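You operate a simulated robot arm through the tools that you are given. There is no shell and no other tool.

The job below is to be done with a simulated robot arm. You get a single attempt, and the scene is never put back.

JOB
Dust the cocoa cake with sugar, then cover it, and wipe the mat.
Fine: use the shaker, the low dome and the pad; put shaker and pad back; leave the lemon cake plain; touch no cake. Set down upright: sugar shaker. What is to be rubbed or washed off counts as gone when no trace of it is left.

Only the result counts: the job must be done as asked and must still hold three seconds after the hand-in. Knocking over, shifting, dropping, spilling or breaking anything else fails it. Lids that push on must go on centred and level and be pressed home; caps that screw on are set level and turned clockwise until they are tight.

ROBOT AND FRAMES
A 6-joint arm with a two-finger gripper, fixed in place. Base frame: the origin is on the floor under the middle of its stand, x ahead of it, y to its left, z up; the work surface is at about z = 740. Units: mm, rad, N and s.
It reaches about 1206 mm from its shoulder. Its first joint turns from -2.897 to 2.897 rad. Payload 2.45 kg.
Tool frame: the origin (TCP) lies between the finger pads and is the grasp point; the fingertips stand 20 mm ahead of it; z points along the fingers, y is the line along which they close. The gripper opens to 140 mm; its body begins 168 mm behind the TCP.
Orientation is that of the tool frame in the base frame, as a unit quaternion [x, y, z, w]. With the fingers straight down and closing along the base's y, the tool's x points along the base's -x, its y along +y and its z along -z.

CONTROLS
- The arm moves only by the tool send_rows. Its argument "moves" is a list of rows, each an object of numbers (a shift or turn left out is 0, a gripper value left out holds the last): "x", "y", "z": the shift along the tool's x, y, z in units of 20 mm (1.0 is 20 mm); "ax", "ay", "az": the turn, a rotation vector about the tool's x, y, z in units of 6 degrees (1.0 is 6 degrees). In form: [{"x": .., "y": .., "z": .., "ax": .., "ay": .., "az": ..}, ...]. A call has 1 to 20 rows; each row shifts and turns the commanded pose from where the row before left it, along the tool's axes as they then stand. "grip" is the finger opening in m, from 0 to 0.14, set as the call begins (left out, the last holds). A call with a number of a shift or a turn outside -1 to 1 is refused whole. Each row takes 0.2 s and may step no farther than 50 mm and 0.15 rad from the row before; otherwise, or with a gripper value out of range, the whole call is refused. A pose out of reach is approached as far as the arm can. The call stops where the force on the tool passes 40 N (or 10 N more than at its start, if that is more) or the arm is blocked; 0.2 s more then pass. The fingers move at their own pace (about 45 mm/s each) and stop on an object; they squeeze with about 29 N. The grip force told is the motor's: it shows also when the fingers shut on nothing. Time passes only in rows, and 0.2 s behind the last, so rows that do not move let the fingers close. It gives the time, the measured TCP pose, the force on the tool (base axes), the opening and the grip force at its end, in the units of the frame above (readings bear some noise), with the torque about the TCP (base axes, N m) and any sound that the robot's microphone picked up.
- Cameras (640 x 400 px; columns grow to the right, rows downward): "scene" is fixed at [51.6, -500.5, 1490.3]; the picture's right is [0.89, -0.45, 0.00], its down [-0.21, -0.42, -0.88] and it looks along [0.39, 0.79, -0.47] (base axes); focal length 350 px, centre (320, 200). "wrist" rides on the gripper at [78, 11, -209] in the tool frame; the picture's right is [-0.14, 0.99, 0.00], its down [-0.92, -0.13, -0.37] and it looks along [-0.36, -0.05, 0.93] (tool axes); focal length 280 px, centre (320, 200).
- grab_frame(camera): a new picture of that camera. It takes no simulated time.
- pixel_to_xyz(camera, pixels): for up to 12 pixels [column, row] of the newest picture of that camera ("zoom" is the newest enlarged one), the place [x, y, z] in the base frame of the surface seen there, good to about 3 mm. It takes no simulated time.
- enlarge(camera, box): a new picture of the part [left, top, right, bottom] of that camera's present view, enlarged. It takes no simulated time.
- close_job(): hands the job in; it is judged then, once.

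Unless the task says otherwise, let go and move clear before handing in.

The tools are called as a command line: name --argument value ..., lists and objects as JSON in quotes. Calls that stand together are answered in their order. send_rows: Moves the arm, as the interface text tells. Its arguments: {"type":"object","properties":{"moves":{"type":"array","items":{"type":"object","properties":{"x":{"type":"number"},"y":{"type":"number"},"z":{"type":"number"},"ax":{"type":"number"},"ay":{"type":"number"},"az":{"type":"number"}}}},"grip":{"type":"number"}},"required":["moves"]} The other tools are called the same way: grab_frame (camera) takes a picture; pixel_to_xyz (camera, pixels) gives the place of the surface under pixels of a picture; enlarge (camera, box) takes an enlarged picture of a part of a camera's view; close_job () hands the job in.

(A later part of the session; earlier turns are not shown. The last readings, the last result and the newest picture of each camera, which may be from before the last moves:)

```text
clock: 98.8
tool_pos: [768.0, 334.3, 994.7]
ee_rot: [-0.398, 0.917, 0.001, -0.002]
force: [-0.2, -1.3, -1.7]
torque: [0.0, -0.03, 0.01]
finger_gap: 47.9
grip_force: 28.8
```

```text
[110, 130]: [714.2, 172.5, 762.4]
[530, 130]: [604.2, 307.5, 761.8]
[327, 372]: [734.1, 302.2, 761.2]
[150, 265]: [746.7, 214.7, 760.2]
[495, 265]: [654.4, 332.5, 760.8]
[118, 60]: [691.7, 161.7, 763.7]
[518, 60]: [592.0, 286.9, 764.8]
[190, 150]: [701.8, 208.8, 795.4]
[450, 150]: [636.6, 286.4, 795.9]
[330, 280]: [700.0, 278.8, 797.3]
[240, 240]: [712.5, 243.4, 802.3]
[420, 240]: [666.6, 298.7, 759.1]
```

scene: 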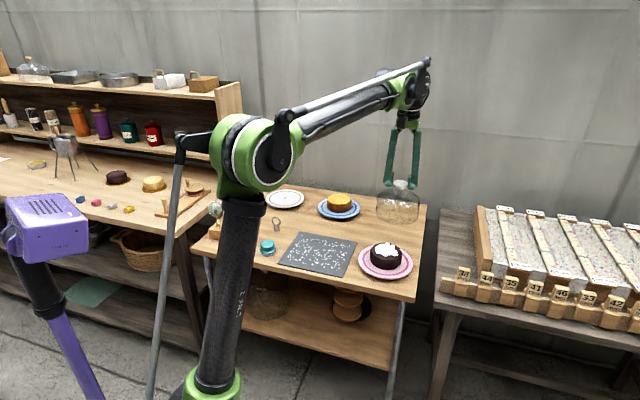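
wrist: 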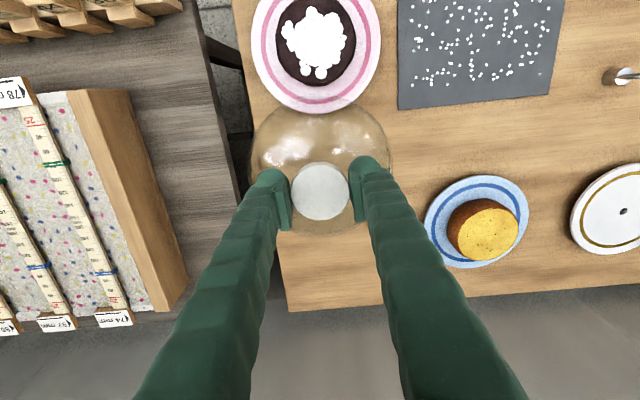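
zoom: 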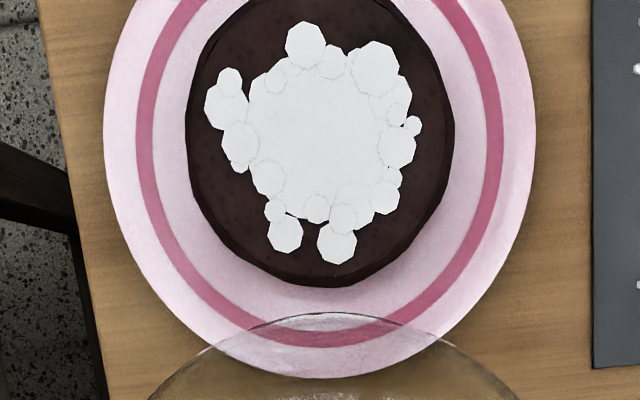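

Plate centre works out at about (667.5,245). I'll move the dome over it at this height.

send_rows --moves '[{"x": 0.5, "y": 0.08}, {"x": 1, "y": 0.1}, {"x": 1, "y": 0.1}, {"x": 1, "y": 0.1}, {"x": 1, "y": 0.1}, {"x": 1, "y": 0.1}, {"x": 0.7, "y": 0.04}, {"x": 0.38}, {}, {}]'

grab_frame --camera "wrist"

enlarge --camera "scene" --box '[340, 170, 440, 290]'

```text
clock: 101.0
tool_pos: [668.2, 248.1, 994.0]
ee_rot: [-0.398, 0.917, 0.0, -0.002]
force: [-0.3, -0.3, -2.4]
torque: [0.03, -0.01, -0.02]
finger_gap: 48.2
grip_force: 29.0
```

```text
taken
```

wrist: 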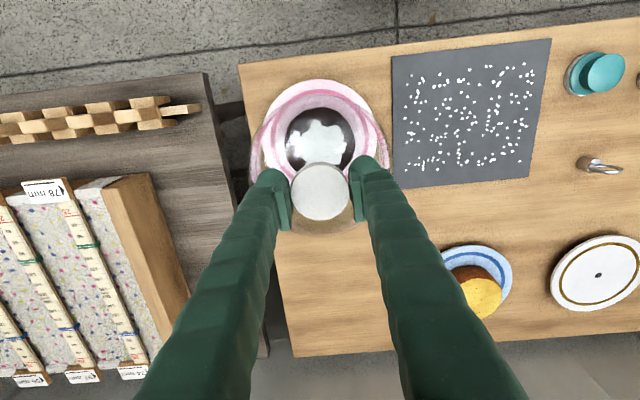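

```text
3.33 times, centred on (390, 230) of scene
```

zoom: 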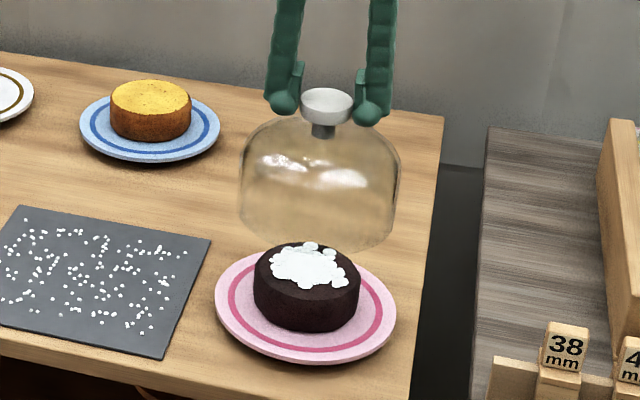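

Lateral alignment is good (projected dome axis at zoom column 304 vs plate centre 306). I'll check the other direction in the wrist zoom.

enlarge --camera "wrist" --box '[240, 70, 400, 240]'

```text
2.35 times, centred on (320, 155) of wrist
```

zoom: 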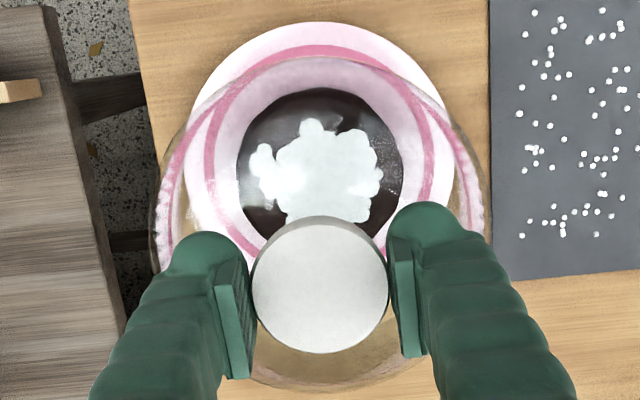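

Dome axis and plate centre agree within about 1 mm. I'll lower to about 10 mm above the plate (TCP ≈ 896).

send_rows --moves '[{"z": 0.5}, {"z": 1}, {"z": 1}, {"z": 1}, {"z": 0.8}, {"z": 0.4}, {"z": 0.2}, {}]'

enlarge --camera "scene" --box '[340, 170, 440, 290]'

enlarge --camera "wrist" --box '[240, 70, 400, 240]'

```text
clock: 102.8
tool_pos: [668.1, 247.7, 895.8]
ee_rot: [-0.398, 0.917, 0.0, -0.002]
force: [0.0, 0.2, -1.9]
torque: [-0.06, 0.0, 0.01]
finger_gap: 48.0
grip_force: 29.2
```

```text
3.33 times, centred on (390, 230) of scene
```

zoom: 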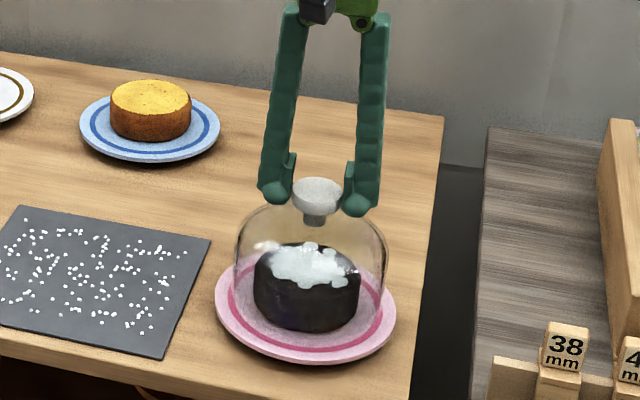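

```text
2.35 times, centred on (320, 155) of wrist
```

zoom: 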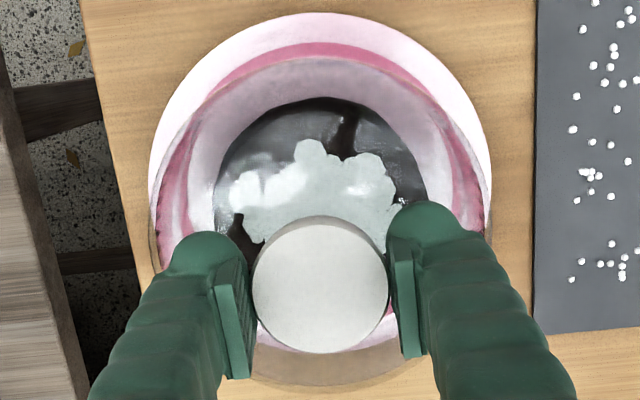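

The dome is over the cake and centred (plate edges at 150 and 492, midpoint 321). I'll creep down to contact.

send_rows --moves '[{"z": 0.1}, {"z": 0.1}, {"z": 0.1}, {"z": 0.05}, {}]'

```text
clock: 104.0
tool_pos: [668.0, 247.2, 889.6]
ee_rot: [-0.398, 0.918, 0.0, -0.002]
force: [-0.5, 0.1, -1.9]
torque: [0.0, 0.02, 0.0]
finger_gap: 48.2
grip_force: 28.9
```

send_rows --moves '[{"z": 0.05}, {"z": 0.05}, {"z": 0.05}, {}]'

```text
clock: 105.0
tool_pos: [667.8, 246.5, 886.2]
ee_rot: [-0.398, 0.917, 0.0, -0.002]
force: [-0.2, 0.2, -2.2]
torque: [0.01, 0.0, 0.02]
finger_gap: 47.8
grip_force: 28.9
```

No contact yet at 886 (force still the dome's weight, −2 N). I'll keep creeping.

send_rows --moves '[{"z": 0.05}, {"z": 0.05}, {}]'

```text
clock: 105.8
tool_pos: [668.6, 247.2, 883.7]
ee_rot: [-0.398, 0.917, 0.0, -0.001]
force: [4.9, 2.8, 22.3]
torque: [0.03, -0.07, 0.07]
finger_gap: 48.1
grip_force: 28.7
```

Contact: 22 N at z 883.7. I'll relieve slightly, then open the fingers.

send_rows --moves '[{"z": -0.03}, {}]'

send_rows --moves '[{}, {}, {}, {}]' --grip 0.08

enlarge --camera "scene" --box '[340, 170, 440, 290]'

enlarge --camera "wrist" --box '[240, 70, 400, 240]'

```text
clock: 106.4
tool_pos: [669.1, 247.5, 884.1]
ee_rot: [-0.398, 0.917, 0.001, -0.002]
force: [5.3, 5.3, 16.8]
torque: [0.17, -0.15, 0.02]
finger_gap: 48.4
grip_force: 28.9
```

```text
clock: 107.4
tool_pos: [668.1, 246.0, 884.6]
ee_rot: [-0.398, 0.917, 0.0, -0.002]
force: [-0.2, 0.3, -0.7]
torque: [0.0, -0.01, 0.01]
finger_gap: 79.9
grip_force: 0.0
```

```text
3.33 times, centred on (390, 230) of scene
```

zoom: 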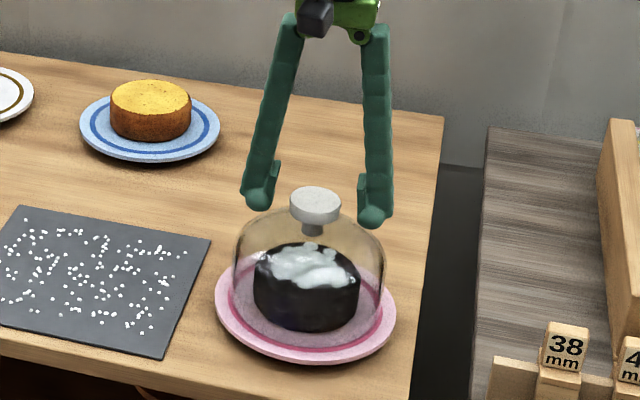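

```text
2.35 times, centred on (320, 155) of wrist
```

zoom: 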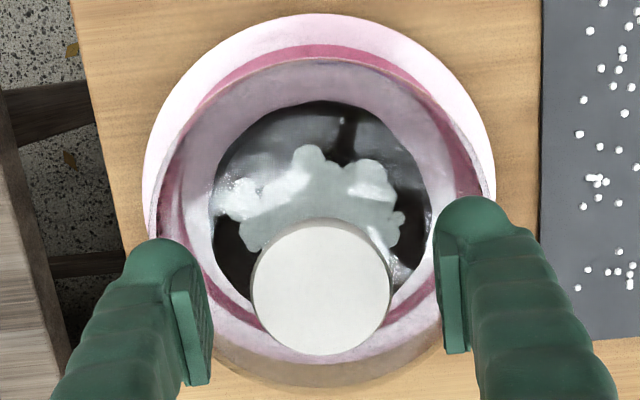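

The dome sits level and centred on the plate. I'll rise straight up, then head for the pad.

send_rows --moves '[{"z": -0.3}, {"z": -0.7}, {"z": -1}, {"z": -1}, {"z": -1}, {"z": -1}, {"z": -1}]'

grab_frame --camera "wrist"

grab_frame --camera "scene"

```text
clock: 109.0
tool_pos: [668.3, 246.3, 1006.7]
ee_rot: [-0.398, 0.918, 0.0, -0.002]
force: [-0.4, -0.2, 0.2]
torque: [-0.02, 0.01, 0.01]
finger_gap: 79.9
grip_force: 0.1
```

```text
taken
```

wrist: 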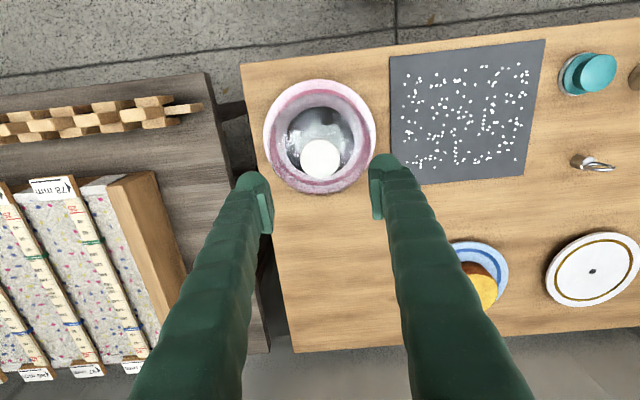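

```text
taken
```

scene: 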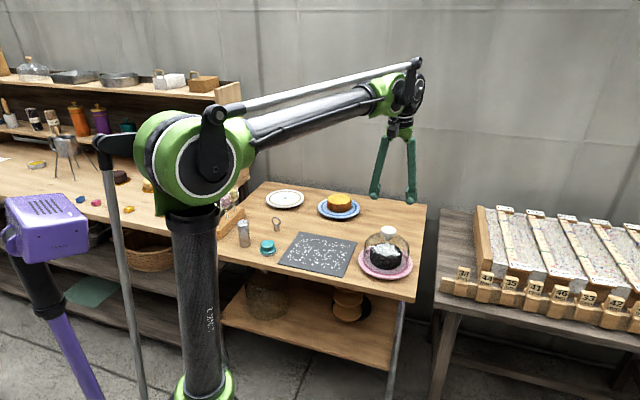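

The dome is well seated. I'll enlarge the mat to map the extent of the specks and re-measure the pad.

enlarge --camera "wrist" --box '[384, 34, 552, 190]'

pixel_to_xyz --camera "zoom" --pixels '[[75, 50], [625, 20], [590, 370], [135, 390], [110, 130], [120, 380], [510, 360], [565, 120], [330, 360], [330, 150], [530, 100], [100, 200]]'

pixel_to_xyz --camera "wrist" --pixels '[[598, 72], [580, 72], [616, 72], [598, 60], [598, 86], [572, 90], [570, 60], [320, 158], [305, 158], [335, 158]]'

```text
2.56 times, centred on (468, 112) of wrist
```

zoom: 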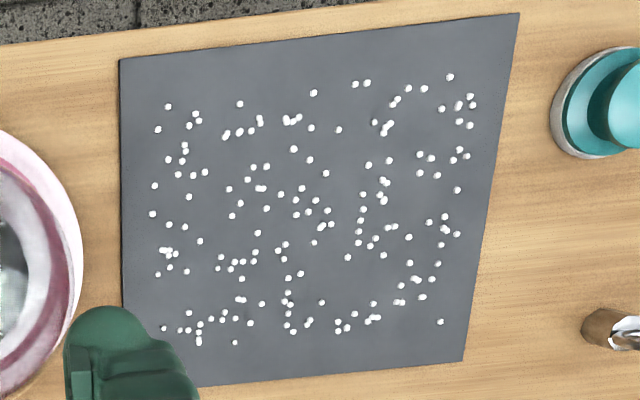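

```text
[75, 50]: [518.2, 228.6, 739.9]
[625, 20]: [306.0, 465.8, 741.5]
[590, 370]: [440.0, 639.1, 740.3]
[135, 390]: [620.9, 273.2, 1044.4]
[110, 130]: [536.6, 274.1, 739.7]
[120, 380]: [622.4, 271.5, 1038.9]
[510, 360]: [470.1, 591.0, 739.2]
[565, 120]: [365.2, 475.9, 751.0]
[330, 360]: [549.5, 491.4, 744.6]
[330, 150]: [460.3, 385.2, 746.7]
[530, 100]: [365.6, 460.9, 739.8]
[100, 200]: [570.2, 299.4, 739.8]
```

```text
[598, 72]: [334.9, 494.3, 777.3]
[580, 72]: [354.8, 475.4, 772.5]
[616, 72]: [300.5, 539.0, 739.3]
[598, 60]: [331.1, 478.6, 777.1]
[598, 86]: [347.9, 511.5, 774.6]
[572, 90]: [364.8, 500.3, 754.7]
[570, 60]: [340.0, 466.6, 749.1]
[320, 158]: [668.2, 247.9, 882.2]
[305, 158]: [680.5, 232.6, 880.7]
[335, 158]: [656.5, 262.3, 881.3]
```

The specks stay at least ~18 mm inside the mat edges. I'll go above the pad at about (340,496).

send_rows --moves '[{"y": 1, "x": 0.1}, {"y": 1, "x": 0.1}, {"y": 1, "x": 0.1}, {"y": 1, "x": 0.1}, {"y": 1, "x": 0.1}, {"y": 1, "x": 0.1}, {"y": 1, "x": 0.1}, {"y": 1, "x": 0.1}, {"y": 1, "x": 0.1}, {"y": 1, "x": 0.1}, {"y": 1, "x": 0.1}, {"y": 1, "x": 0.1}, {"y": 1, "x": 0.1}, {"y": 1, "x": 0.1}, {"y": 1, "x": 0.1}, {"y": 1, "x": 0.1}, {"y": 1, "x": 0.1}, {"y": 1, "x": 0.1}, {"y": 1, "x": 0.1}, {"y": 1, "x": 0.1}]'

send_rows --moves '[{"y": 0.5, "az": 1}, {"az": 1}, {"az": 1}, {"az": 1}, {"az": 1}, {"az": 1}, {"az": 1}, {"az": 1}, {"az": 1}, {"az": 1}, {"az": 1}, {"az": 1}, {"az": 1}, {"az": 1}, {"az": 1}]'

grab_frame --camera "wrist"

```text
clock: 113.2
tool_pos: [350.6, 493.5, 1006.3]
ee_rot: [-0.397, 0.918, 0.0, -0.002]
force: [-0.2, -0.1, 0.1]
torque: [-0.03, -0.02, -0.01]
finger_gap: 80.2
grip_force: 0.0
```

```text
clock: 116.4
tool_pos: [342.3, 498.1, 1006.2]
ee_rot: [0.368, 0.93, -0.001, -0.001]
force: [-0.2, 0.5, -0.2]
torque: [0.01, -0.02, 0.01]
finger_gap: 80.0
grip_force: 0.1
```

```text
taken
```

wrist: 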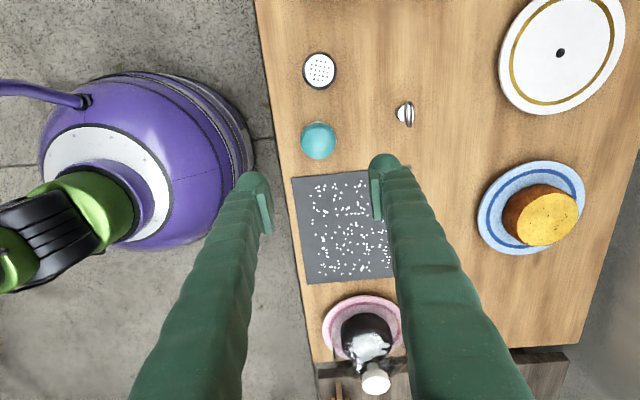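

The pad knob is at (318,141) in the view. I'll enlarge for its exact centre and size.

enlarge --camera "wrist" --box '[280, 40, 360, 180]'

pixel_to_xyz --camera "wrist" --pixels '[[318, 141], [306, 141], [330, 141], [318, 130], [318, 152], [320, 70], [309, 70], [331, 70], [320, 60], [320, 80]]'

```text
2.86 times, centred on (320, 110) of wrist
```

zoom: 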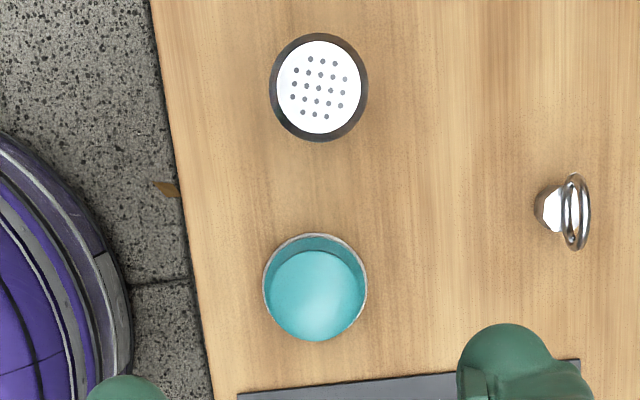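

```text
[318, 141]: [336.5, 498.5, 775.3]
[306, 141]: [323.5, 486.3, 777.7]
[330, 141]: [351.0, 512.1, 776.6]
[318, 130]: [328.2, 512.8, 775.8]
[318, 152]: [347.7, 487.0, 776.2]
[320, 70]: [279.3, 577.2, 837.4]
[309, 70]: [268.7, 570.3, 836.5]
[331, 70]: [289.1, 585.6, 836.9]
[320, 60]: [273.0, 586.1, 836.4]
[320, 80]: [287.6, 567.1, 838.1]
```

The pad knob (Ø≈50) is centred under the TCP within a few mm. I'll descend to z≈830 and re-check.

send_rows --moves '[{"z": 1}, {"z": 1}, {"z": 1}, {"z": 1}, {"z": 1}, {"z": 1}, {"z": 1}, {"z": 1}, {"z": 0.7}, {}]'

grab_frame --camera "wrist"

enlarge --camera "scene" --box '[220, 170, 320, 270]'

```text
clock: 118.6
tool_pos: [340.9, 497.7, 830.7]
ee_rot: [0.368, 0.93, -0.001, -0.001]
force: [-0.3, -0.1, -0.1]
torque: [-0.03, 0.03, -0.01]
finger_gap: 79.8
grip_force: 0.0
```

```text
taken
```

wrist: 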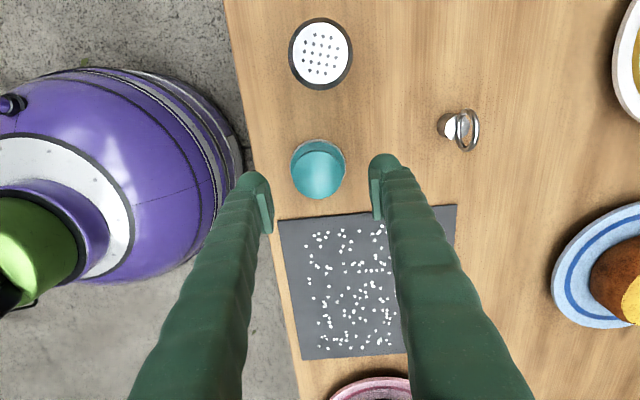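

```text
4.00 times, centred on (270, 220) of scene
```

zoom: 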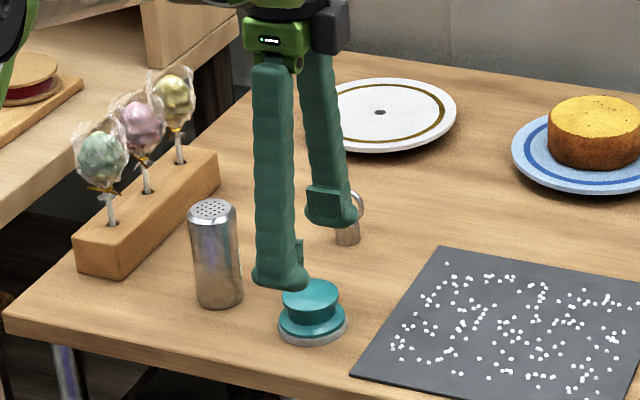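

Centred within 2 mm. I'll nudge −2 mm in y, descend to z≈782 and close on the knob.

send_rows --moves '[{"y": -0.1, "z": 0.5}, {"z": 1}, {"z": 0.6}, {"z": 0.33}, {}]'

send_rows --moves '[{}, {}, {}, {}, {}]' --grip 0.035

grab_frame --camera "wrist"

enlarge --camera "scene" --box '[230, 190, 310, 270]'

```text
clock: 119.8
tool_pos: [339.8, 498.5, 783.4]
ee_rot: [0.368, 0.93, -0.001, -0.001]
force: [-0.5, -0.1, -0.3]
torque: [-0.01, 0.01, 0.01]
finger_gap: 79.8
grip_force: 0.1
```

```text
clock: 121.0
tool_pos: [339.3, 496.4, 782.9]
ee_rot: [0.367, 0.93, -0.001, -0.001]
force: [0.8, 0.3, -0.2]
torque: [-0.01, -0.01, -0.03]
finger_gap: 47.5
grip_force: 29.0
```

```text
taken
```

wrist: 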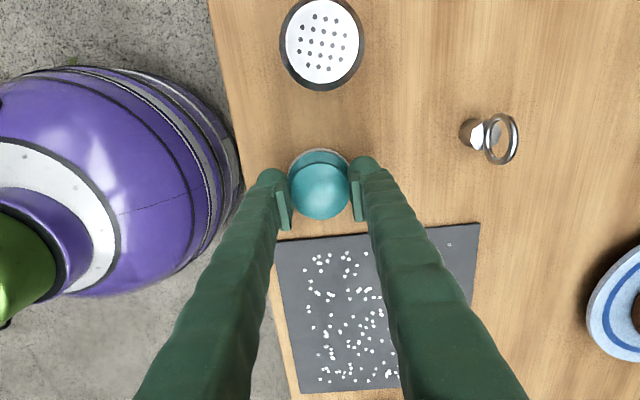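

```text
5.00 times, centred on (270, 230) of scene
```

zoom: 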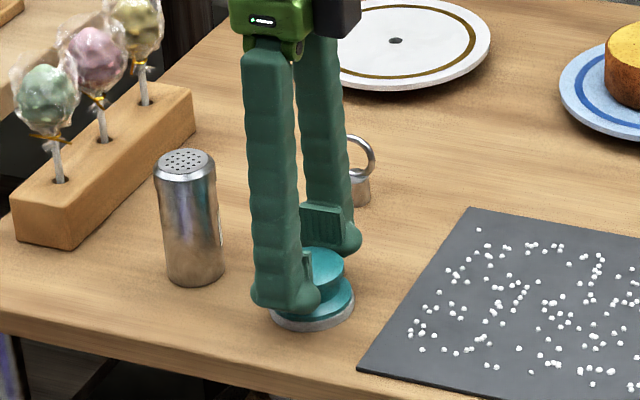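

The pad is gripped (47.5 mm) at TCP (339.5,497.5,783), which I'll use for putting it back. I'll lift it 45 mm and measure the mat corners from here.

send_rows --moves '[{"z": -0.3}, {"z": -0.7}, {"z": -0.8}, {"z": -0.5}, {}]'

grab_frame --camera "wrist"

enlarge --camera "scene" --box '[230, 190, 370, 290]'

```text
clock: 122.2
tool_pos: [339.9, 497.6, 828.8]
ee_rot: [0.367, 0.93, -0.002, -0.002]
force: [-1.2, -0.6, -0.5]
torque: [0.0, -0.02, 0.02]
finger_gap: 47.0
grip_force: 29.5
```

```text
taken
```

wrist: 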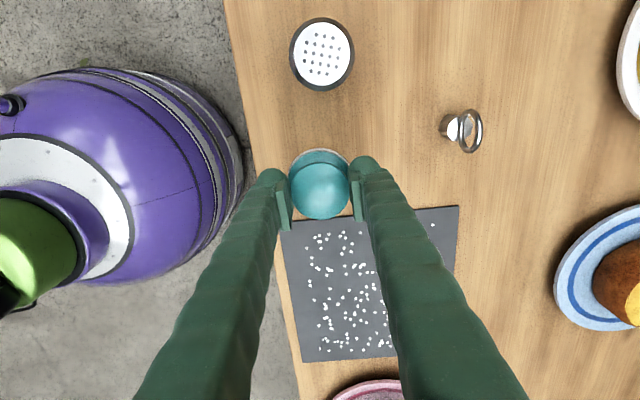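

```text
4.00 times, centred on (300, 240) of scene
```

zoom: 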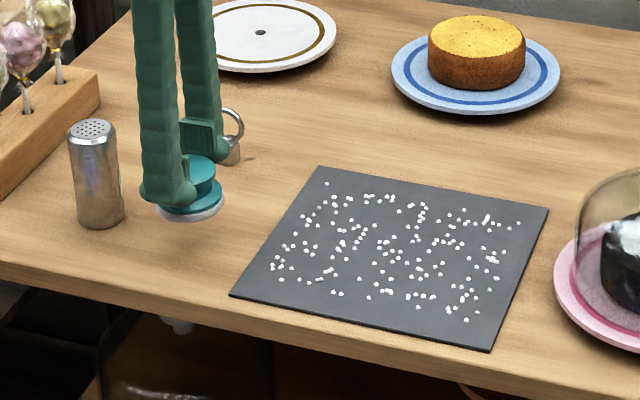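

The pad hangs from the gripper. I'll query mat edge points.

pixel_to_xyz --camera "wrist" --pixels '[[456, 208], [304, 359], [284, 235], [452, 270], [395, 355], [418, 210], [432, 224], [321, 348], [308, 270], [320, 240], [385, 345]]'

pixel_to_xyz --camera "zoom" --pixels '[[235, 293], [318, 170], [545, 211], [488, 347], [327, 184], [272, 267], [466, 319], [515, 227]]'

```text
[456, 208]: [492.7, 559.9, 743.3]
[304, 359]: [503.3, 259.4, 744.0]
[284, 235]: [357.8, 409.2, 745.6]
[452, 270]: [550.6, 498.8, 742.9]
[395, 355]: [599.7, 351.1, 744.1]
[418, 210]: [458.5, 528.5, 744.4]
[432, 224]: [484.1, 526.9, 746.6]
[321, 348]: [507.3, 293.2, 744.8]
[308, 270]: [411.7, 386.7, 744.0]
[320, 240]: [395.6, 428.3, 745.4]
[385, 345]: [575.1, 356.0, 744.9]
```

```text
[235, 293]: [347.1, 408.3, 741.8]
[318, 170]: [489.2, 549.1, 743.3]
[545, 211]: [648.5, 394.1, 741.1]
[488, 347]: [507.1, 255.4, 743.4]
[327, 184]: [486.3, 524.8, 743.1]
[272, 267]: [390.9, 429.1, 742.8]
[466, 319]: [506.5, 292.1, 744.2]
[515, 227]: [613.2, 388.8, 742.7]
```

Mat centre is about (499,406), specks within ±96 × ±78 mm of it. I'll carry the pad over the start corner of the wipe pattern and lower to just above the mat.

send_rows --moves '[{"x": -0.9, "y": -0.25}, {"x": -0.9, "y": -0.25}, {"x": -0.9, "y": -0.25}, {"x": -0.9, "y": -0.25}, {"x": -0.9, "y": -0.25}, {"x": -0.53, "y": -0.15}, {"z": 0.8}, {"z": 0.6}, {"z": 0.3}, {}]'

enlarge --camera "scene" --box '[230, 190, 370, 290]'

```text
clock: 124.4
tool_pos: [394.0, 408.3, 795.2]
ee_rot: [0.367, 0.93, -0.001, -0.001]
force: [0.4, -0.5, -0.2]
torque: [-0.01, 0.01, 0.0]
finger_gap: 47.4
grip_force: 29.3
```

```text
4.00 times, centred on (300, 240) of scene
```

zoom: 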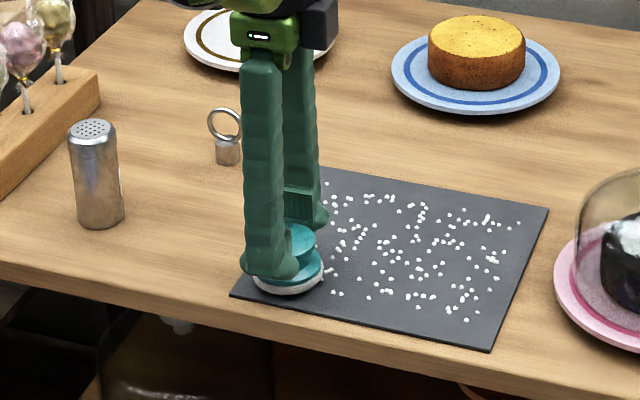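

The pad is over the mat's start corner at z 795. I'll creep down until it presses lightly.

send_rows --moves '[{"z": 0.1}, {"z": 0.1}, {"z": 0.05}, {}]'

```text
clock: 125.4
tool_pos: [395.5, 407.3, 790.8]
ee_rot: [0.367, 0.93, -0.001, -0.001]
force: [-0.7, -0.5, -1.0]
torque: [-0.04, 0.02, 0.01]
finger_gap: 47.3
grip_force: 29.2
```

send_rows --moves '[{"z": 0.05}, {"z": 0.05}, {}]'

```text
clock: 126.2
tool_pos: [393.9, 407.5, 788.7]
ee_rot: [0.367, 0.93, -0.001, -0.002]
force: [-0.6, 0.7, 0.1]
torque: [0.01, 0.05, 0.05]
finger_gap: 47.3
grip_force: 29.1
```

send_rows --moves '[{"z": 0.05}, {}]'

```text
clock: 126.8
tool_pos: [393.7, 407.7, 787.3]
ee_rot: [0.367, 0.93, -0.001, -0.001]
force: [0.2, 0.4, -0.6]
torque: [-0.03, 0.0, 0.01]
finger_gap: 47.5
grip_force: 29.1
```

send_rows --moves '[{"z": 0.04}, {}]'

```text
clock: 127.4
tool_pos: [394.5, 407.2, 787.9]
ee_rot: [0.367, 0.93, 0.0, -0.001]
force: [0.1, 1.8, 15.8]
torque: [-0.01, -0.05, 0.02]
finger_gap: 47.4
grip_force: 28.7
```

Contact at 15.8 N. I'll ease slightly and wipe the first lane, then look.

send_rows --moves '[{"z": -0.01}, {"x": -0.4}, {"x": -0.8}, {"x": -0.8}, {"x": -0.8}, {}]'

enlarge --camera "scene" --box '[230, 190, 370, 290]'

grab_frame --camera "wrist"

```text
clock: 128.8
tool_pos: [434.7, 368.6, 787.5]
ee_rot: [0.368, 0.93, -0.001, -0.002]
force: [0.8, -0.7, -1.1]
torque: [-0.01, -0.02, 0.0]
finger_gap: 47.2
grip_force: 28.5
```

```text
4.00 times, centred on (300, 240) of scene
```

zoom: 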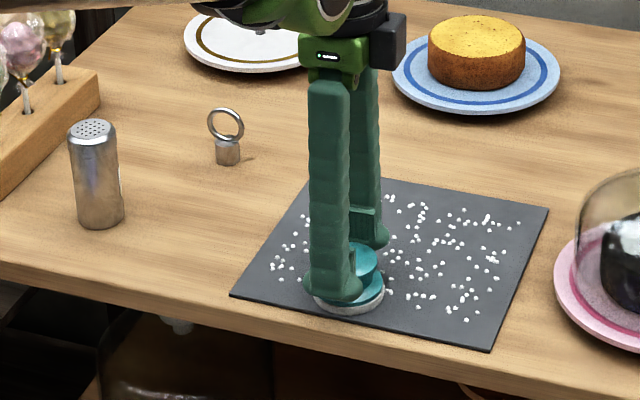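

```text
taken
```

wrist: 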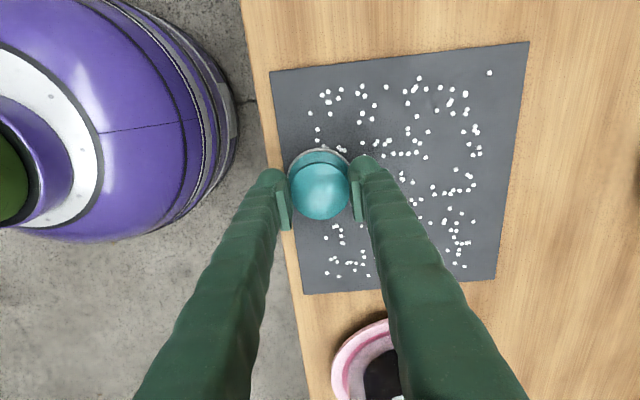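

Contact was lost after easing (force ≈ −1 N), and specks in the swept strip remain (e.g. (322,100), (312,113)). I'll press again more firmly and wipe back over the strip.

send_rows --moves '[{"z": 0.03}, {}]'

```text
clock: 129.4
tool_pos: [432.6, 368.7, 786.3]
ee_rot: [0.367, 0.93, -0.001, -0.001]
force: [-3.0, -2.9, 18.4]
torque: [-0.23, 0.01, -0.02]
finger_gap: 47.2
grip_force: 29.7
```

Pressing at 18 N now. I'll wipe back toward the start.

send_rows --moves '[{"x": 0.4}, {"x": 0.6}, {"x": 0.6}, {"x": 0.6}, {"x": 0.5}, {}]'

grab_frame --camera "wrist"

enlarge --camera "scene" --box '[230, 190, 370, 290]'

```text
clock: 130.8
tool_pos: [396.0, 403.9, 786.0]
ee_rot: [0.367, 0.93, -0.001, -0.001]
force: [9.1, -6.8, 19.1]
torque: [-0.1, -0.17, 0.02]
finger_gap: 47.6
grip_force: 29.6
```

```text
taken
```

wrist: 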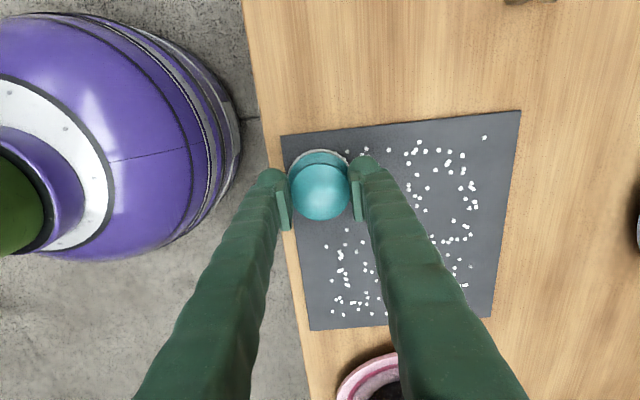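

```text
4.00 times, centred on (300, 240) of scene
```

zoom: 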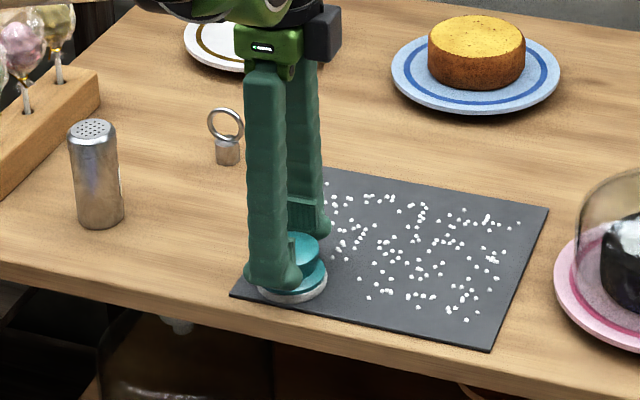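

Pressing at ~19 N removes the specks, and the mat has not moved. I'll wipe lane 1 forward.

send_rows --moves '[{"x": -0.4}, {"x": -0.75}, {"x": -0.75}, {"x": -0.75}, {"x": -0.75}, {"x": -0.75}, {}]'

grab_frame --camera "wrist"

```text
clock: 132.4
tool_pos: [457.1, 349.2, 786.3]
ee_rot: [0.368, 0.93, -0.001, -0.001]
force: [-2.1, 2.0, 6.2]
torque: [0.2, 0.13, 0.03]
finger_gap: 47.2
grip_force: 29.1
```

```text
taken
```

wrist: 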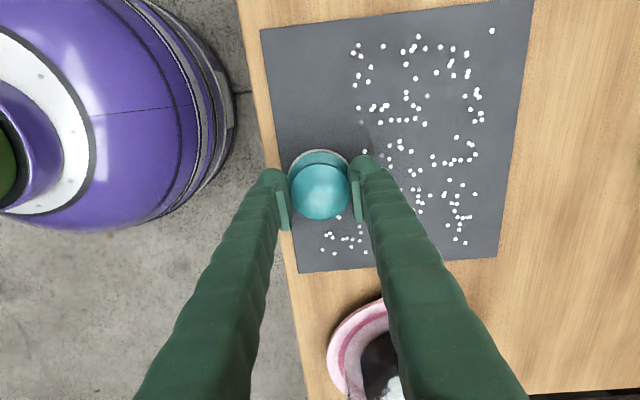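

The strip behind is clean but the force fell to 6 N, and a couple of specks at the pad's edge look only dimmed. I'll press a touch more and finish lane 1.

send_rows --moves '[{"z": 0.015}, {"x": -0.7}, {"x": -0.7}, {"x": -0.7}, {"x": -0.7}, {"x": -0.7}, {}]'

grab_frame --camera "wrist"

```text
clock: 134.0
tool_pos: [506.4, 300.2, 786.4]
ee_rot: [0.367, 0.93, -0.002, 0.0]
force: [-8.5, 7.2, 15.4]
torque: [0.17, 0.21, 0.03]
finger_gap: 47.5
grip_force: 29.2
```

```text
taken
```

wrist: 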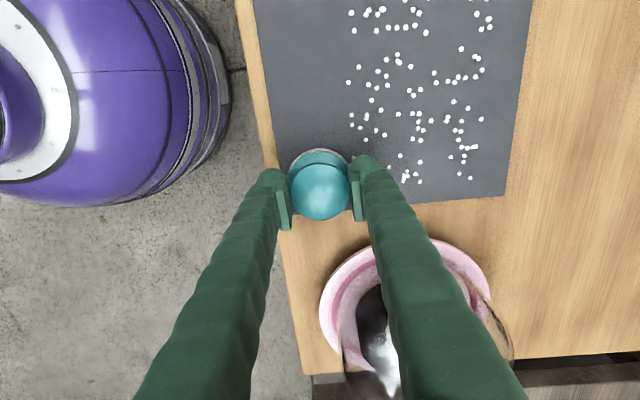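

Lane 1 is clean. I'll shift 26 mm and wipe lane 2 back.

send_rows --moves '[{"y": 0.65}, {"y": 0.65}, {"x": 0.5}, {"x": 0.75}, {"x": 0.75}, {"x": 0.75}, {"x": 0.75}, {"x": 0.75}, {"x": 0.75}, {"x": 0.75}, {"x": 0.75}, {"x": 0.75}, {"x": 0.55}, {}]'

grab_frame --camera "wrist"

enlarge --camera "scene" --box '[230, 190, 370, 290]'

```text
clock: 137.0
tool_pos: [411.2, 426.9, 785.7]
ee_rot: [0.368, 0.93, -0.001, -0.002]
force: [1.7, -1.5, 3.7]
torque: [0.01, -0.02, -0.02]
finger_gap: 47.7
grip_force: 29.4
```

```text
taken
```

wrist: 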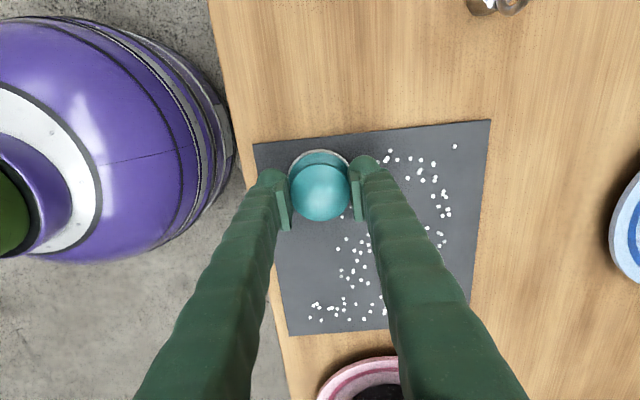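

```text
4.00 times, centred on (300, 240) of scene
```

zoom: 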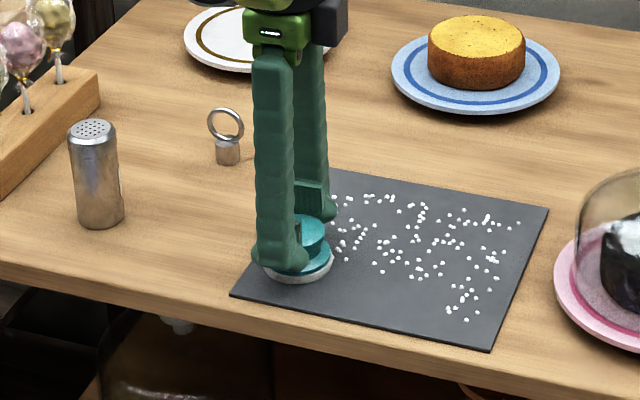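

Some specks remain near the far end at (310–345, 300–320). I'll locate them and check contact (force is down to 3.7 N).

enlarge --camera "wrist" --box '[260, 220, 400, 340]'

pixel_to_xyz --camera "wrist" --pixels '[[310, 318], [315, 305], [345, 300], [367, 318], [338, 249], [345, 237], [342, 278], [384, 311], [288, 333], [320, 335]]'

```text
3.33 times, centred on (330, 280) of wrist
```

zoom: 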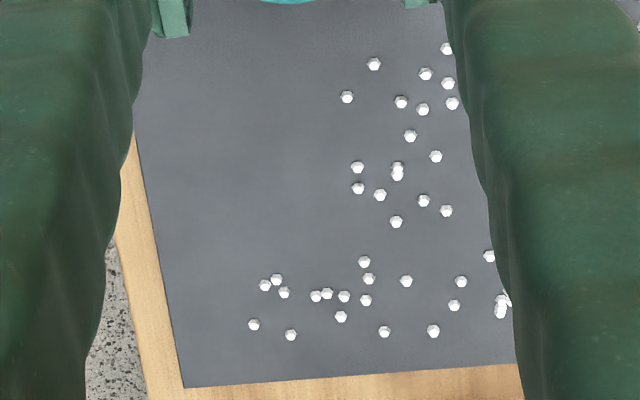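

```text
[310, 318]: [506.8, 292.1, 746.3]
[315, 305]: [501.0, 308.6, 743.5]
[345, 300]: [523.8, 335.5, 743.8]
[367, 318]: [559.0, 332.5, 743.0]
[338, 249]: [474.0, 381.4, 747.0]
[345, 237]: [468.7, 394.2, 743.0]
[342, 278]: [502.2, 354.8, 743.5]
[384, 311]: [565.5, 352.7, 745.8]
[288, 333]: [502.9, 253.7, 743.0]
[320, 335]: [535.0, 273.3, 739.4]
```

Those specks lie under where lane 1 ended: each needs rubbing distance under the pad, not just contact. I'll continue the lanes with a bit more pressure and afterwards scrub the ends crosswise.

send_rows --moves '[{"z": 0.02}, {"y": 0.65}, {"y": 0.65}, {"x": -0.5}, {"x": -0.75}, {"x": -0.75}, {"x": -0.75}, {"x": -0.75}, {"x": -0.75}, {"x": -0.75}, {"x": -0.75}, {"x": -0.75}, {"x": -0.75}, {"x": -0.55}, {}]'

grab_frame --camera "wrist"

enlarge --camera "scene" --box '[230, 190, 370, 290]'

```text
clock: 140.2
tool_pos: [542.4, 337.7, 785.5]
ee_rot: [0.367, 0.93, -0.002, -0.002]
force: [0.2, -0.2, 0.3]
torque: [0.0, 0.0, -0.01]
finger_gap: 47.1
grip_force: 29.1
```

```text
taken
```

wrist: 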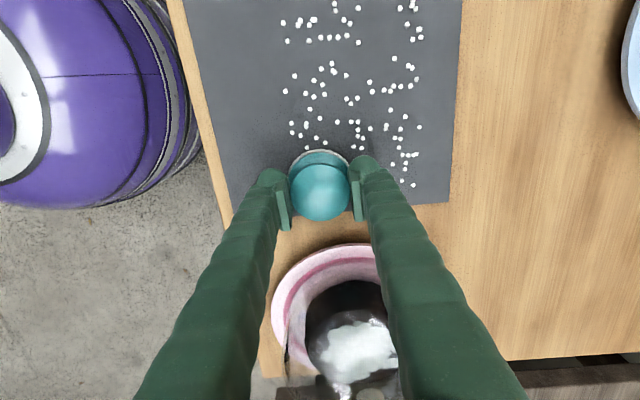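

```text
4.00 times, centred on (300, 240) of scene
```

zoom: 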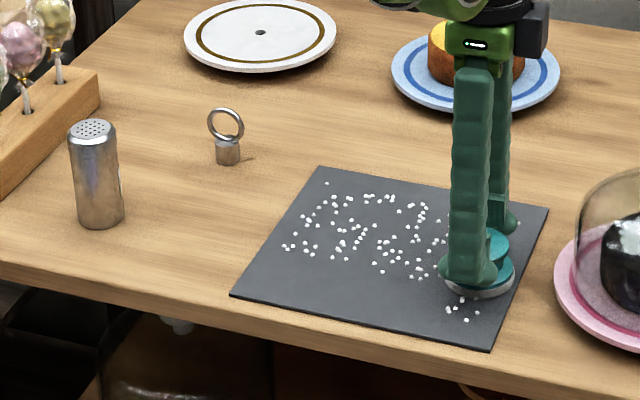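

Contact was lost in lane 3 (0.3 N): the pad is slowly sliding up in the grip. I'll press down stepwise so the fingertips bear on the pad's flange, watching force.

send_rows --moves '[{"z": 0.04}, {}]'

enlarge --camera "scene" --box '[330, 220, 370, 280]'

```text
clock: 140.8
tool_pos: [543.4, 338.2, 785.3]
ee_rot: [0.368, 0.93, -0.001, -0.001]
force: [3.5, -0.8, 20.9]
torque: [0.1, 0.0, -0.02]
finger_gap: 47.5
grip_force: 29.3
```

```text
6.67 times, centred on (350, 250) of scene
```

zoom: 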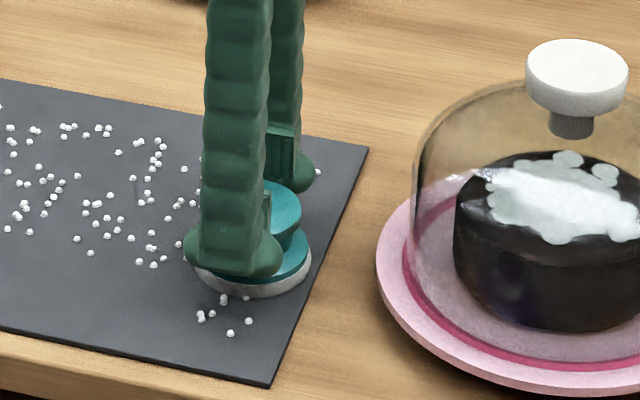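

20.9 N now. I'll press a little further to see whether the fingertips seat on the flange.

send_rows --moves '[{"z": 0.03}, {}]'

```text
clock: 141.4
tool_pos: [542.6, 338.3, 784.7]
ee_rot: [0.368, 0.93, 0.0, -0.001]
force: [1.7, 0.4, 23.5]
torque: [0.03, -0.06, 0.03]
finger_gap: 47.4
grip_force: 29.2
```

It is sliding at ~23 N. I'll keep pressing in small steps until it seats.

send_rows --moves '[{"z": 0.04}, {"z": 0.04}, {"z": 0.04}, {}]'

```text
clock: 142.4
tool_pos: [543.0, 339.3, 781.4]
ee_rot: [0.367, 0.93, -0.002, -0.002]
force: [-1.8, -3.8, 21.5]
torque: [-0.09, 0.04, -0.02]
finger_gap: 47.2
grip_force: 29.0
```

send_rows --moves '[{"z": 0.04}, {"z": 0.04}, {}]'

enlarge --camera "scene" --box '[330, 220, 370, 280]'

```text
clock: 143.2
tool_pos: [544.0, 339.6, 779.3]
ee_rot: [0.367, 0.93, 0.0, -0.002]
force: [-6.7, -2.2, 20.2]
torque: [0.0, 0.09, 0.02]
finger_gap: 45.3
grip_force: 29.5
```

```text
6.67 times, centred on (350, 250) of scene
```

zoom: 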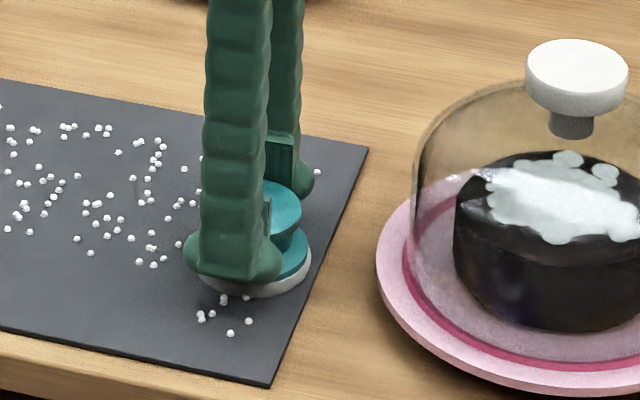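

send_rows --moves '[{"z": 0.04}, {}]'

```text
clock: 143.8
tool_pos: [543.7, 338.6, 779.5]
ee_rot: [0.367, 0.93, 0.0, -0.001]
force: [-5.6, -2.5, 16.4]
torque: [-0.03, 0.01, -0.03]
finger_gap: 45.6
grip_force: 28.9
```

send_rows --moves '[{"z": 0.04}, {}]'

```text
clock: 144.4
tool_pos: [543.5, 339.2, 779.6]
ee_rot: [0.367, 0.93, 0.0, -0.002]
force: [-0.1, -2.8, 14.3]
torque: [-0.08, -0.05, -0.02]
finger_gap: 45.6
grip_force: 28.7
```

send_rows --moves '[{"z": 0.05}, {"z": 0.05}, {}]'

enlarge --camera "scene" --box '[330, 220, 370, 280]'

grab_frame --camera "wrist"

```text
clock: 145.2
tool_pos: [543.3, 338.9, 776.7]
ee_rot: [0.367, 0.93, -0.001, -0.001]
force: [3.7, 0.3, 23.1]
torque: [0.03, -0.06, 0.02]
finger_gap: 45.8
grip_force: 28.8
```

```text
6.67 times, centred on (350, 250) of scene
```

zoom: 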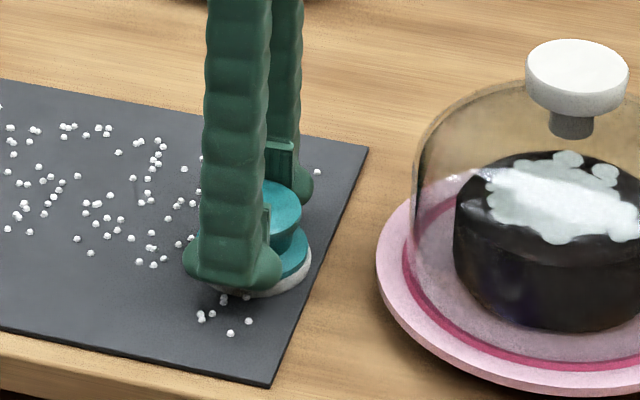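

```text
taken
```

wrist: 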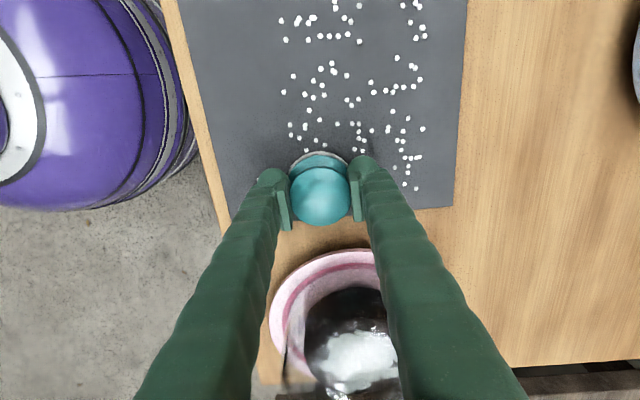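

send_rows --moves '[{"z": 0.03}, {}]'

```text
clock: 145.8
tool_pos: [543.2, 339.1, 775.4]
ee_rot: [0.368, 0.93, -0.001, -0.001]
force: [6.1, 0.4, 23.6]
torque: [-0.01, -0.05, 0.02]
finger_gap: 45.8
grip_force: 28.9
```

send_rows --moves '[{"z": 0.05}, {"z": 0.05}, {}]'

```text
clock: 146.6
tool_pos: [542.1, 340.3, 773.0]
ee_rot: [0.367, 0.93, 0.0, -0.001]
force: [-1.8, 1.6, 17.8]
torque: [0.19, -0.08, 0.01]
finger_gap: 45.9
grip_force: 28.9
stopped in row 3: the force on the tool passed its limit at 40 N (the readings are from after the stop); the commanded pose is now the measured one
```

It seated on the flange (40 N trip, tips at z≈753, well above the mat), now holding 17.8 N. I'll scrub this end crosswise toward the front and back.

send_rows --moves '[{"y": -0.7}, {"y": -0.7}, {"y": -0.7}, {"y": -0.7}, {"y": 0.7}, {"y": 0.7}, {"y": 0.7}, {"y": 0.7}, {}]'

grab_frame --camera "wrist"

enlarge --camera "scene" --box '[230, 190, 370, 290]'

```text
clock: 147.3
tool_pos: [525.2, 320.2, 774.3]
ee_rot: [0.367, 0.93, 0.0, 0.0]
force: [-1.3, 1.5, 8.6]
torque: [0.1, 0.01, 0.01]
finger_gap: 46.2
grip_force: 29.3
stopped in row 3: the force on the tool passed its limit at 43 N (the readings are from after the stop); the commanded pose is now the measured one
```

```text
taken
```

wrist: 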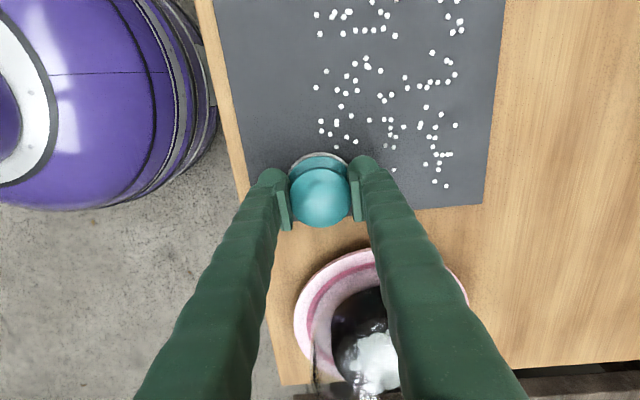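

```text
4.00 times, centred on (300, 240) of scene
```

zoom: 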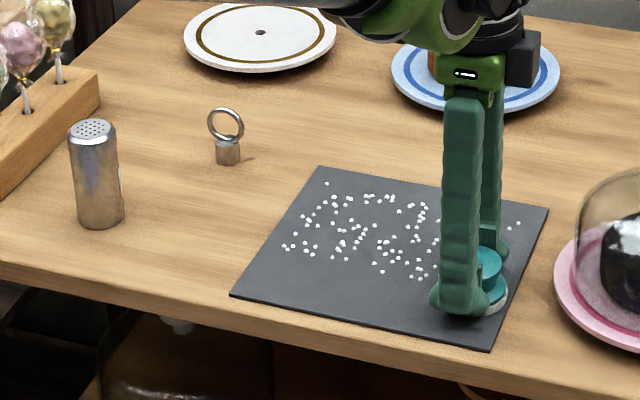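

A force peak stopped it; it's now at 8.6 N and specks are disappearing at that end. I'll continue slower.

send_rows --moves '[{"y": -0.4}, {"y": -0.5}, {"y": -0.5}, {"y": -0.4}, {}]'

```text
clock: 148.0
tool_pos: [511.9, 305.9, 774.1]
ee_rot: [0.368, 0.93, 0.001, -0.001]
force: [-0.6, 3.7, 7.9]
torque: [0.03, 0.1, 0.0]
finger_gap: 45.8
grip_force: 28.6
stopped in row 3: the force on the tool passed its limit at 41 N (the readings are from after the stop); the commanded pose is now the measured one
```

With the tips seated on the flange the contact is too stiff (peaks over 40 N). I'll let go, raise 9 mm and regrip the knob higher so the grip's friction limits the force, as in the first lanes.

send_rows --moves '[{}, {}, {}]' --grip 0.06

send_rows --moves '[{"z": -0.25}, {"z": -0.25}, {}]'

send_rows --moves '[{}, {}, {}, {}]' --grip 0.035

grab_frame --camera "wrist"

enlarge --camera "scene" --box '[300, 200, 370, 290]'

```text
clock: 148.8
tool_pos: [512.7, 307.0, 774.8]
ee_rot: [0.367, 0.93, 0.001, 0.0]
force: [0.8, 0.3, -0.7]
torque: [-0.04, -0.02, -0.06]
finger_gap: 60.0
grip_force: 0.0
```

```text
clock: 149.6
tool_pos: [512.6, 305.7, 783.9]
ee_rot: [0.367, 0.93, 0.001, -0.001]
force: [-0.8, -0.5, 0.0]
torque: [0.0, -0.01, -0.01]
finger_gap: 60.4
grip_force: 0.0
```

```text
clock: 150.6
tool_pos: [513.0, 307.6, 783.0]
ee_rot: [0.368, 0.93, 0.001, -0.001]
force: [0.0, 0.2, 3.4]
torque: [-0.02, 0.01, 0.01]
finger_gap: 47.5
grip_force: 28.6
```

```text
taken
```

wrist: 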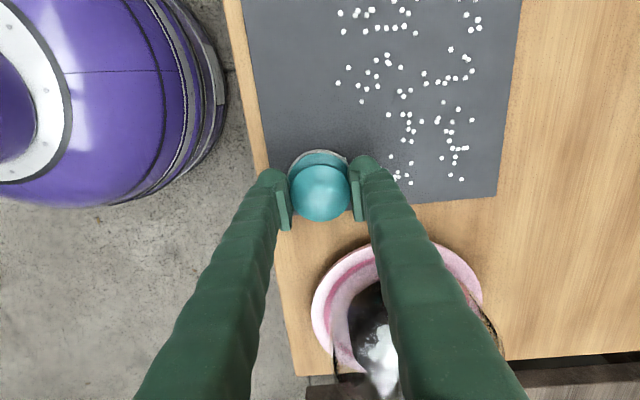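

```text
4.44 times, centred on (335, 245) of scene
```

zoom: 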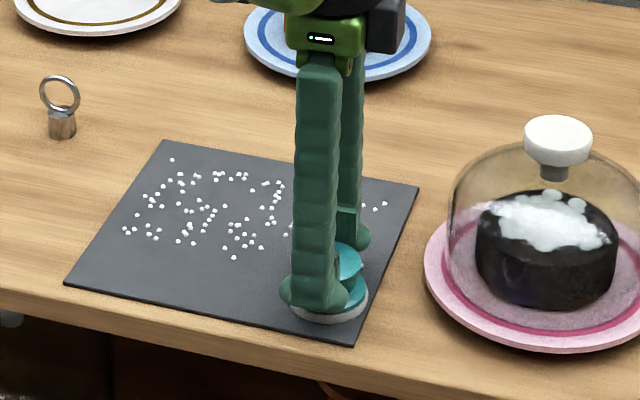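

Regripped at z≈783 with the pad flat (3.4 N). I'll press and wipe along this end (y direction) to the back edge.

send_rows --moves '[{"z": 0.03}, {"y": -0.3}, {"y": 0.4}, {"y": 0.6}, {"y": 0.7}, {"y": 0.7}, {"y": 0.7}, {}]'

grab_frame --camera "wrist"

```text
clock: 152.4
tool_pos: [550.9, 347.1, 782.0]
ee_rot: [0.367, 0.93, 0.001, 0.0]
force: [-7.7, -7.9, 19.7]
torque: [-0.18, 0.09, -0.04]
finger_gap: 47.0
grip_force: 29.3
```

```text
taken
```

wrist: 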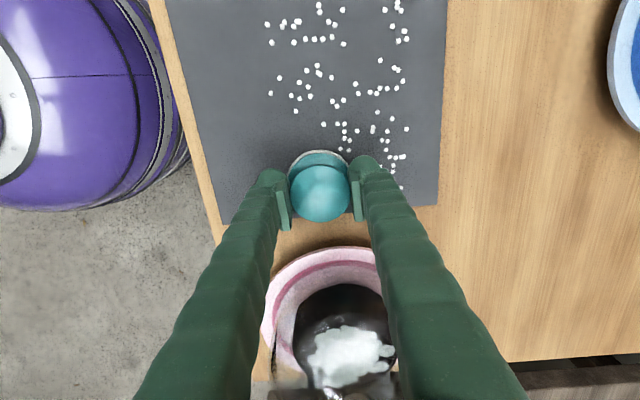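

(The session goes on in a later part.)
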